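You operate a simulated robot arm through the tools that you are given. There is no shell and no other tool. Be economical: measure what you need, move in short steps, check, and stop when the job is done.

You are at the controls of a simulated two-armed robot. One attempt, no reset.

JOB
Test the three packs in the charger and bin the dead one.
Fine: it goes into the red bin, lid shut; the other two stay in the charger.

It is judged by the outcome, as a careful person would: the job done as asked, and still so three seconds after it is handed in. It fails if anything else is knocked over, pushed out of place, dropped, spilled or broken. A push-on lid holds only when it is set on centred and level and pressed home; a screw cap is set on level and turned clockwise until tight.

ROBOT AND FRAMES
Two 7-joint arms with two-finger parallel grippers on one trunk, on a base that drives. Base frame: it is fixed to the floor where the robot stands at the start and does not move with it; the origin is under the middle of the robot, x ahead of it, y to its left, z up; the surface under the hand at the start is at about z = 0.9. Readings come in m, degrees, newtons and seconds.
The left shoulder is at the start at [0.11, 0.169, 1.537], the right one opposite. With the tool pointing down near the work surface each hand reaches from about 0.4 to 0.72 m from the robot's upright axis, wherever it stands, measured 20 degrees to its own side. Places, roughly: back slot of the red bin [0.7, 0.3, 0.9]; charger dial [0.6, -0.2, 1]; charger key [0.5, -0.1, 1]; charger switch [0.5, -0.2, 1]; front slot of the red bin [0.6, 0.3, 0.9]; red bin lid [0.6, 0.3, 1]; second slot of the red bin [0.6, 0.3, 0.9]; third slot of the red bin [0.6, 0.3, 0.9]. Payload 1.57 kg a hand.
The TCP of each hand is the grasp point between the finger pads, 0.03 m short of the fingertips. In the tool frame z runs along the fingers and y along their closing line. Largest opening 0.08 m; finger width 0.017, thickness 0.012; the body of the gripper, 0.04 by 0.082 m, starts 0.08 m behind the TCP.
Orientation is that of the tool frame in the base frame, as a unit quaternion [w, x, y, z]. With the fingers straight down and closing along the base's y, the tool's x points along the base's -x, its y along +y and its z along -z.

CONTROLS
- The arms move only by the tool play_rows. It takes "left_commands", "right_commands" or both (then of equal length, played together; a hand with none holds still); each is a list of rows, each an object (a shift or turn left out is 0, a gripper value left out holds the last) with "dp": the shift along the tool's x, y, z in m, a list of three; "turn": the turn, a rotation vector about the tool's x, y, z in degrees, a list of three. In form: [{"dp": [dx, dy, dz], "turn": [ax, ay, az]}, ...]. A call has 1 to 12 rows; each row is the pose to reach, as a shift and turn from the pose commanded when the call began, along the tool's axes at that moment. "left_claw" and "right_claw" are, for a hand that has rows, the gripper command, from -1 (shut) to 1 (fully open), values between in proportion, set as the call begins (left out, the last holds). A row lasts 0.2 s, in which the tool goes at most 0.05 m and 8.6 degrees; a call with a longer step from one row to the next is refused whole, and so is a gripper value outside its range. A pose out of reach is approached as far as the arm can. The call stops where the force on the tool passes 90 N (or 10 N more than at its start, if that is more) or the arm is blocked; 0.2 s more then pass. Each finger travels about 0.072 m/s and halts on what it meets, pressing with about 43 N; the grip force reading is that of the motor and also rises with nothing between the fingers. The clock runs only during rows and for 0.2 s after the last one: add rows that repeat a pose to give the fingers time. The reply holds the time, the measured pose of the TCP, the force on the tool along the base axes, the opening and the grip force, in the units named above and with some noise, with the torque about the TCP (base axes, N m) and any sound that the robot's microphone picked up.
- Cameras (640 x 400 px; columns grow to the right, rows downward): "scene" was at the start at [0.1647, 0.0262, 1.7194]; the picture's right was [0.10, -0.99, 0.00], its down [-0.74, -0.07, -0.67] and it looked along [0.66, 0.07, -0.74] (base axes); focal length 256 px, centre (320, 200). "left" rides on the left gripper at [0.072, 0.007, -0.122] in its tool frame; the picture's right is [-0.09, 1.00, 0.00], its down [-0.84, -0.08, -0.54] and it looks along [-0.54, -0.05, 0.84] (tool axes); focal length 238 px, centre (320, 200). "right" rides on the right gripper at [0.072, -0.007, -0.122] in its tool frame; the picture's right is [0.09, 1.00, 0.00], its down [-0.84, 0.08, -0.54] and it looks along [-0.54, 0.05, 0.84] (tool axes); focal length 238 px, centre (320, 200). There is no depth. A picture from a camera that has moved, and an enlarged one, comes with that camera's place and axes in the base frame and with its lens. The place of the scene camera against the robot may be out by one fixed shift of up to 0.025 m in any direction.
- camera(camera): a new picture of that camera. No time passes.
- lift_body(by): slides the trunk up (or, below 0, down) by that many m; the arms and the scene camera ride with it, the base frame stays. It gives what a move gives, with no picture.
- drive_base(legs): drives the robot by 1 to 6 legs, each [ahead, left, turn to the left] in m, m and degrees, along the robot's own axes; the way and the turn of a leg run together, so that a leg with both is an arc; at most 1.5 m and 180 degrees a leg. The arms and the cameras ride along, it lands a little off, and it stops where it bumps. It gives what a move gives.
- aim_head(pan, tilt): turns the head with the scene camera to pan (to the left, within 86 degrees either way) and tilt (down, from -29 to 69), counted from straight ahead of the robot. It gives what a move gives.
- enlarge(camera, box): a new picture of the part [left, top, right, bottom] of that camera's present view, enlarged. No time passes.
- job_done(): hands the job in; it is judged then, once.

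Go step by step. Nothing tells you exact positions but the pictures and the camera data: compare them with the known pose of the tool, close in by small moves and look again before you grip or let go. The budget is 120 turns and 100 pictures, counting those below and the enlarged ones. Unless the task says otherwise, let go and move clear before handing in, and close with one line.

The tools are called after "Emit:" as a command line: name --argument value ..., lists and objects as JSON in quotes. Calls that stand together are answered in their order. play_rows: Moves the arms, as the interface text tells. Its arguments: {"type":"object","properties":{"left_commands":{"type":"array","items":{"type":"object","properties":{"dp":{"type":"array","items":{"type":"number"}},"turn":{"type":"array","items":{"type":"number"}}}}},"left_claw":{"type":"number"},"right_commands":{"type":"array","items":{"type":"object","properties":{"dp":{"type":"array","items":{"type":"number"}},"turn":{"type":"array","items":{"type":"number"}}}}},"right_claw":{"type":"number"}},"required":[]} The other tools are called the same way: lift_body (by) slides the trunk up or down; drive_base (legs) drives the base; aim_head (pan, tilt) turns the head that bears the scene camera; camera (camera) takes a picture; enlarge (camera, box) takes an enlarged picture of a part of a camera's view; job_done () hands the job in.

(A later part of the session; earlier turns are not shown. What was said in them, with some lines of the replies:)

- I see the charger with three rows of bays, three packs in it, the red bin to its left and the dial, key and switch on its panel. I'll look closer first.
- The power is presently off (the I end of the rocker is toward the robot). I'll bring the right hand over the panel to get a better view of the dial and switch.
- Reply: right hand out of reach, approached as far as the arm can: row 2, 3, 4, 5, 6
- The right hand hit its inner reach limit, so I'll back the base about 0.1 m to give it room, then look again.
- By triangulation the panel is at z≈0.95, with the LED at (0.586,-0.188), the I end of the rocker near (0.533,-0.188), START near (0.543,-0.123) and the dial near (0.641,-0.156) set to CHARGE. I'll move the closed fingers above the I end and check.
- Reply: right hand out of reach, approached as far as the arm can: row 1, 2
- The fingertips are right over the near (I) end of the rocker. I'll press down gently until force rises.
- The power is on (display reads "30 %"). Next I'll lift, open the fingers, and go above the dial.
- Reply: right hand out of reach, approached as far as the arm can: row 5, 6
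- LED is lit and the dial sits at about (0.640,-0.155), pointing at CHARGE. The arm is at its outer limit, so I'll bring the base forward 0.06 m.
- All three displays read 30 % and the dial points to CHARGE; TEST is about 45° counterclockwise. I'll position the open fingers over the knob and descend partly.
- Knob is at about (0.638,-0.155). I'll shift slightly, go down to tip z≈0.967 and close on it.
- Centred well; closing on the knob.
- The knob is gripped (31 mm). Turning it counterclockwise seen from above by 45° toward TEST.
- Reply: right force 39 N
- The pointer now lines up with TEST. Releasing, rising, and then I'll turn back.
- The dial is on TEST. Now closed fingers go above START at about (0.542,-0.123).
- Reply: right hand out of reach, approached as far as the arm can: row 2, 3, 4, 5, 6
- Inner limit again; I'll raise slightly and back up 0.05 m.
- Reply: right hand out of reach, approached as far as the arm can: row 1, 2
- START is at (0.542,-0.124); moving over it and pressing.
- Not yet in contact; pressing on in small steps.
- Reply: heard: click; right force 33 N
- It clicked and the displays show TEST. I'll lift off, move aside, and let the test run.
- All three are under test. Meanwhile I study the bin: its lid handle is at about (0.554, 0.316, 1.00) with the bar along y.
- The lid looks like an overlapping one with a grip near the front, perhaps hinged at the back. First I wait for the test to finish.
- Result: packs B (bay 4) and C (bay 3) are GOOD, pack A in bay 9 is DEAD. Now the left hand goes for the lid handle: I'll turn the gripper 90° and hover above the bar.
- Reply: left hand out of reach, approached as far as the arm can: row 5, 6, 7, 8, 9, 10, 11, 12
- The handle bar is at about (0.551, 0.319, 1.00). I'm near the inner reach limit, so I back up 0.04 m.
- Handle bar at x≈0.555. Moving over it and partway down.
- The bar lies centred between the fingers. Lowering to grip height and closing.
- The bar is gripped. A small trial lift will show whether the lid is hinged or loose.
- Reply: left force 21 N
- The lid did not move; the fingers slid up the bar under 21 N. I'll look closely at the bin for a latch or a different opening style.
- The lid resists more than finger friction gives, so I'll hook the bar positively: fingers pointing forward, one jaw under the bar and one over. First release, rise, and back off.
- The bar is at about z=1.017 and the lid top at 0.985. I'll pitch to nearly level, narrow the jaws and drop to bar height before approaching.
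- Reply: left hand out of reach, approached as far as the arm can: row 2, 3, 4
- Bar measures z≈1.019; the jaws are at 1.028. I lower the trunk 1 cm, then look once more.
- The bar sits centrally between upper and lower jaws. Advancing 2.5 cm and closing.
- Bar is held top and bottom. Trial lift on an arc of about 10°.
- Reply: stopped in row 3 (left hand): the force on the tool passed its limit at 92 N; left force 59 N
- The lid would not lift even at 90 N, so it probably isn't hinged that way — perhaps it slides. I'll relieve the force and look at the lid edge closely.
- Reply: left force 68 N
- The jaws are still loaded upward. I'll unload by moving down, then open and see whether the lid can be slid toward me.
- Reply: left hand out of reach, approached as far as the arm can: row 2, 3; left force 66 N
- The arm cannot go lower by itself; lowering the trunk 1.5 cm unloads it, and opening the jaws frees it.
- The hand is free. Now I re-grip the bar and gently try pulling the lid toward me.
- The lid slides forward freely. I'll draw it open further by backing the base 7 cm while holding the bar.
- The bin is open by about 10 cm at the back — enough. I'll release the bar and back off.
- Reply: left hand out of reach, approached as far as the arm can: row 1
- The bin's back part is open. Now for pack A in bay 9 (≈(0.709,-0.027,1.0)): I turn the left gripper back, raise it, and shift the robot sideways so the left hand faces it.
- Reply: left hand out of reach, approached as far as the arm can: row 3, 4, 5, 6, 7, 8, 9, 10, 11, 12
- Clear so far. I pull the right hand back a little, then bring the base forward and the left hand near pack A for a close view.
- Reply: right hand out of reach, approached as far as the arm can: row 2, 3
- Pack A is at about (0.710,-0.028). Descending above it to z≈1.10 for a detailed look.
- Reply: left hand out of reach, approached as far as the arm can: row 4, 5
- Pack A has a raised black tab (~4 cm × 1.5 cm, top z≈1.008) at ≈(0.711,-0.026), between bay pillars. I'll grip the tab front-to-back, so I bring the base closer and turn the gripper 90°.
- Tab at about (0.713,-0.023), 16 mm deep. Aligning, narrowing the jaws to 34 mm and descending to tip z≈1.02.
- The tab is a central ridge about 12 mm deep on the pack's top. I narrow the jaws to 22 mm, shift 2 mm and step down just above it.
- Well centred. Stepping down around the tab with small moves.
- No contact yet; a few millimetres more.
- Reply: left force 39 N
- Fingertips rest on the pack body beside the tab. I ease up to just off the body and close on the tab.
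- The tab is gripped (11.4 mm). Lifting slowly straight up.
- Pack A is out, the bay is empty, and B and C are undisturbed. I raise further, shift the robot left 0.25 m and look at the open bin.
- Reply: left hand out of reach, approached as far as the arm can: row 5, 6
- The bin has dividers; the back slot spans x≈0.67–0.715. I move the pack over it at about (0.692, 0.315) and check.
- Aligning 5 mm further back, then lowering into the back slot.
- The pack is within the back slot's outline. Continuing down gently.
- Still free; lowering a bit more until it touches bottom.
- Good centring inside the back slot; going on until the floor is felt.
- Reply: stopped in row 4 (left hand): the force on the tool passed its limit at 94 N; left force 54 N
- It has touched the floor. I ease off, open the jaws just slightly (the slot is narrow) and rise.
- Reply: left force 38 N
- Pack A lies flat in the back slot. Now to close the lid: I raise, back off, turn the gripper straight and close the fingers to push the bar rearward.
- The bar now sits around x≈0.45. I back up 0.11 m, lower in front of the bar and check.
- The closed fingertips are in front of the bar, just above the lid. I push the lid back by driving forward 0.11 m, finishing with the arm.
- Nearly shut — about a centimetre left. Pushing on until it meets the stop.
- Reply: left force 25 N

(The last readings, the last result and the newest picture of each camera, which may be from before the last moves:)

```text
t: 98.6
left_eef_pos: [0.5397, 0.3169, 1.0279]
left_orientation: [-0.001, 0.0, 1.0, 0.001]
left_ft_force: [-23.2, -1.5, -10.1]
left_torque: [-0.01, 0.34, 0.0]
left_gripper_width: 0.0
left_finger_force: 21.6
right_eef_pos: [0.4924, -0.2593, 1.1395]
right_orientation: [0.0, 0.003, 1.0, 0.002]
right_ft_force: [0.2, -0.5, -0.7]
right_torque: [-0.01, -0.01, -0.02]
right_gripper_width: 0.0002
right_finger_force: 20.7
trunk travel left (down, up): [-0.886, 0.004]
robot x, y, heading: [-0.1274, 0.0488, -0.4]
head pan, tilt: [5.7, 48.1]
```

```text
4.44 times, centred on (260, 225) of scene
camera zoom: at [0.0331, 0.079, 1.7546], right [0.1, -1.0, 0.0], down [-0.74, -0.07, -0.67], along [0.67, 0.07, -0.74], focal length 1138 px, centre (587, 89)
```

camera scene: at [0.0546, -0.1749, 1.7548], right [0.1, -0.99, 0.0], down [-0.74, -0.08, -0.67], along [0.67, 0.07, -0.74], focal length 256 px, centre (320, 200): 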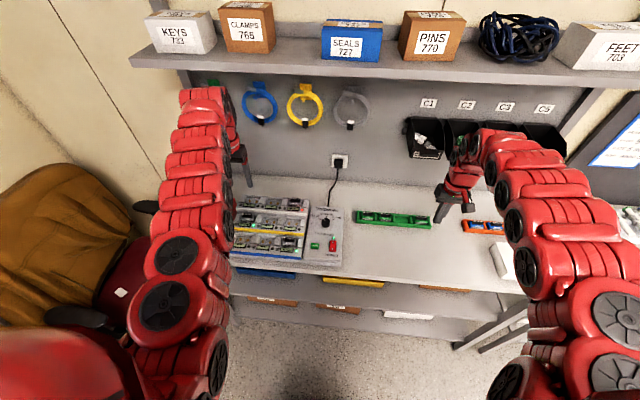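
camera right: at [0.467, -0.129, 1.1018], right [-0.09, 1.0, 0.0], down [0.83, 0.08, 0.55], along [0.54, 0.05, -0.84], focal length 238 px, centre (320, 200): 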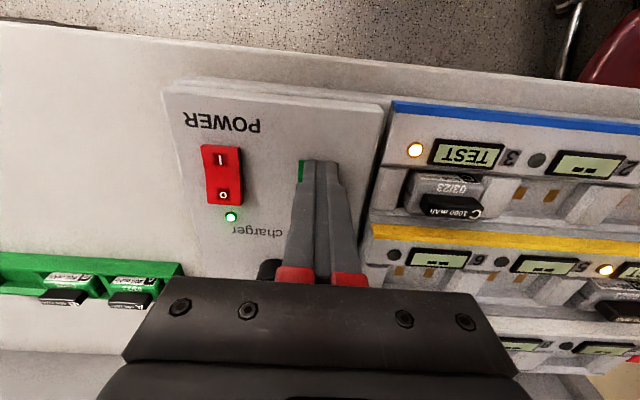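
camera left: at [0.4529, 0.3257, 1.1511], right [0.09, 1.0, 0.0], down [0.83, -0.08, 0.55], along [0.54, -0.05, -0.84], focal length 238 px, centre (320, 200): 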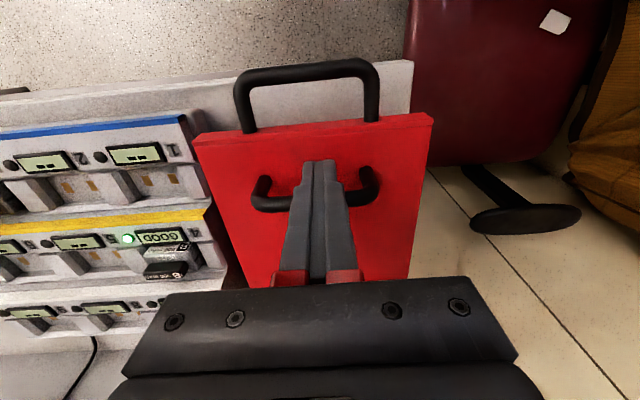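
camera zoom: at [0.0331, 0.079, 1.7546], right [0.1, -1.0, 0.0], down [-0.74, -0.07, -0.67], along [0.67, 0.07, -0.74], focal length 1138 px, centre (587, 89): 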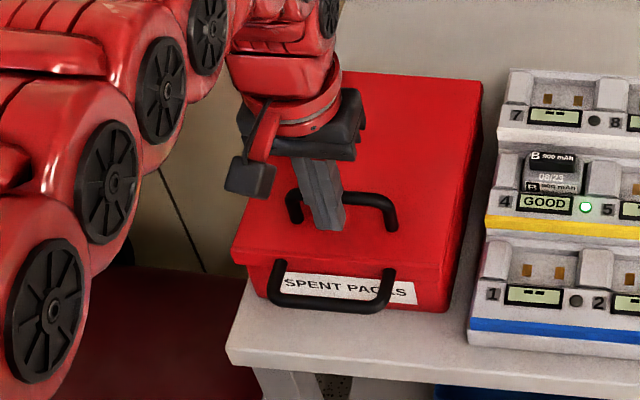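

The lid met its stop at the original shut position. I withdraw the hand and inspect everything.

Emit:
play_rows --left_commands '[{"dp": [0.015, 0, 0]}, {"dp": [0.03, 0, 0]}, {"dp": [0.03, 0, -0.04]}, {"dp": [0.03, 0, -0.08]}, {"dp": [0.03, 0, -0.08]}]'

Emit:
drive_base --legs '[[-0.15, 0, 0]]'

Emit:
camera --camera "scene"

Emit:
enlarge --camera "scene" --box '[220, 140, 440, 270]'

Emit:
camera --camera "left"

```text
t: 99.8
left_eef_pos: [0.5159, 0.3145, 1.1086]
left_orientation: [0.002, 0.0, 1.0, 0.001]
left_ft_force: [0.8, -0.3, -0.9]
left_torque: [0.02, -0.01, -0.04]
left_gripper_width: 0.0003
left_finger_force: 21.5
right_eef_pos: [0.4969, -0.2621, 1.1373]
right_orientation: [-0.002, 0.003, 1.0, 0.002]
right_ft_force: [0.0, 0.3, -0.1]
right_torque: [-0.02, 0.01, 0.03]
right_gripper_width: 0.0
right_finger_force: 21.1
trunk travel left (down, up): [-0.886, 0.004]
robot x, y, heading: [-0.1275, 0.0538, -0.2]
head pan, tilt: [5.7, 48.1]
```

```text
t: 101.2
left_eef_pos: [0.3682, 0.3172, 1.107]
left_orientation: [0.002, 0.0, 1.0, 0.001]
left_ft_force: [0.5, 1.2, 0.5]
left_torque: [-0.02, 0.03, 0.0]
left_gripper_width: 0.0
left_finger_force: 20.9
right_eef_pos: [0.3488, -0.2603, 1.1369]
right_orientation: [-0.001, 0.002, 1.0, 0.001]
right_ft_force: [0.2, 0.7, 0.0]
right_torque: [0.01, 0.05, 0.0]
right_gripper_width: 0.0
right_finger_force: 21.7
trunk travel left (down, up): [-0.886, 0.004]
robot x, y, heading: [-0.2781, 0.0532, -0.0]
head pan, tilt: [5.7, 48.1]
```

```text
14 pictures are left
camera scene: at [-0.1083, 0.0787, 1.754], right [0.1, -1.0, 0.0], down [-0.74, -0.07, -0.67], along [0.66, 0.07, -0.75], focal length 256 px, centre (320, 200)
```

scene: 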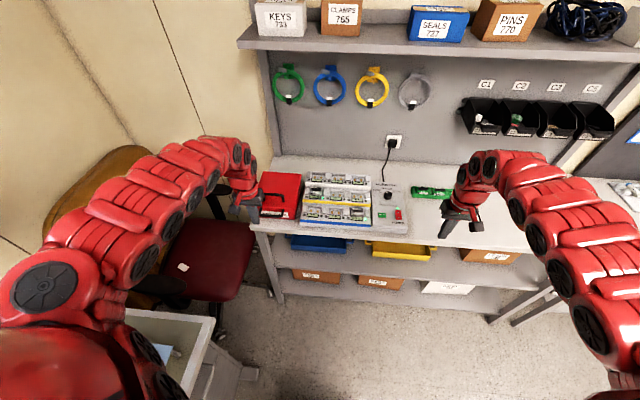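

```text
2.91 times, centred on (330, 205) of scene
camera zoom: at [-0.1083, 0.0787, 1.754], right [0.1, -1.0, 0.0], down [-0.74, -0.07, -0.67], along [0.66, 0.07, -0.75], focal length 745 px, centre (291, 186)
```

zoom: 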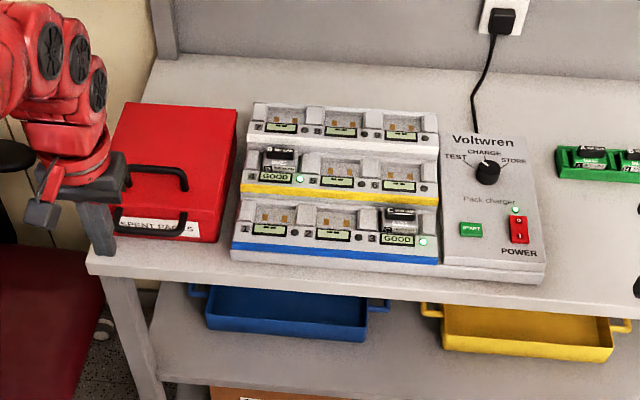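

```text
12 pictures are left
camera left: at [0.2955, 0.324, 1.2301], right [0.09, 1.0, 0.0], down [0.83, -0.08, 0.54], along [0.54, -0.05, -0.84], focal length 238 px, centre (320, 200)
```

left: 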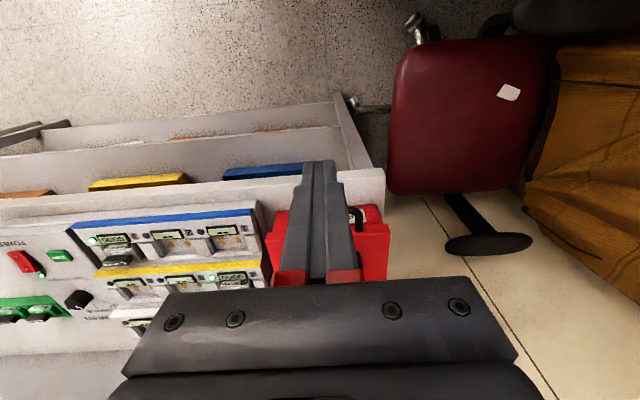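

The lid is fully shut, packs B and C are still in the charger showing GOOD, and both hands are clear. I'm handing the job in.

Emit:
job_done

```text
The job is handed in.
```

The charger's test showed pack A (bay 9) as DEAD; it is now in the back slot of the red bin with the lid slid shut. Packs B and C tested GOOD and are still in the charger, which I left switched on with the dial at TEST.
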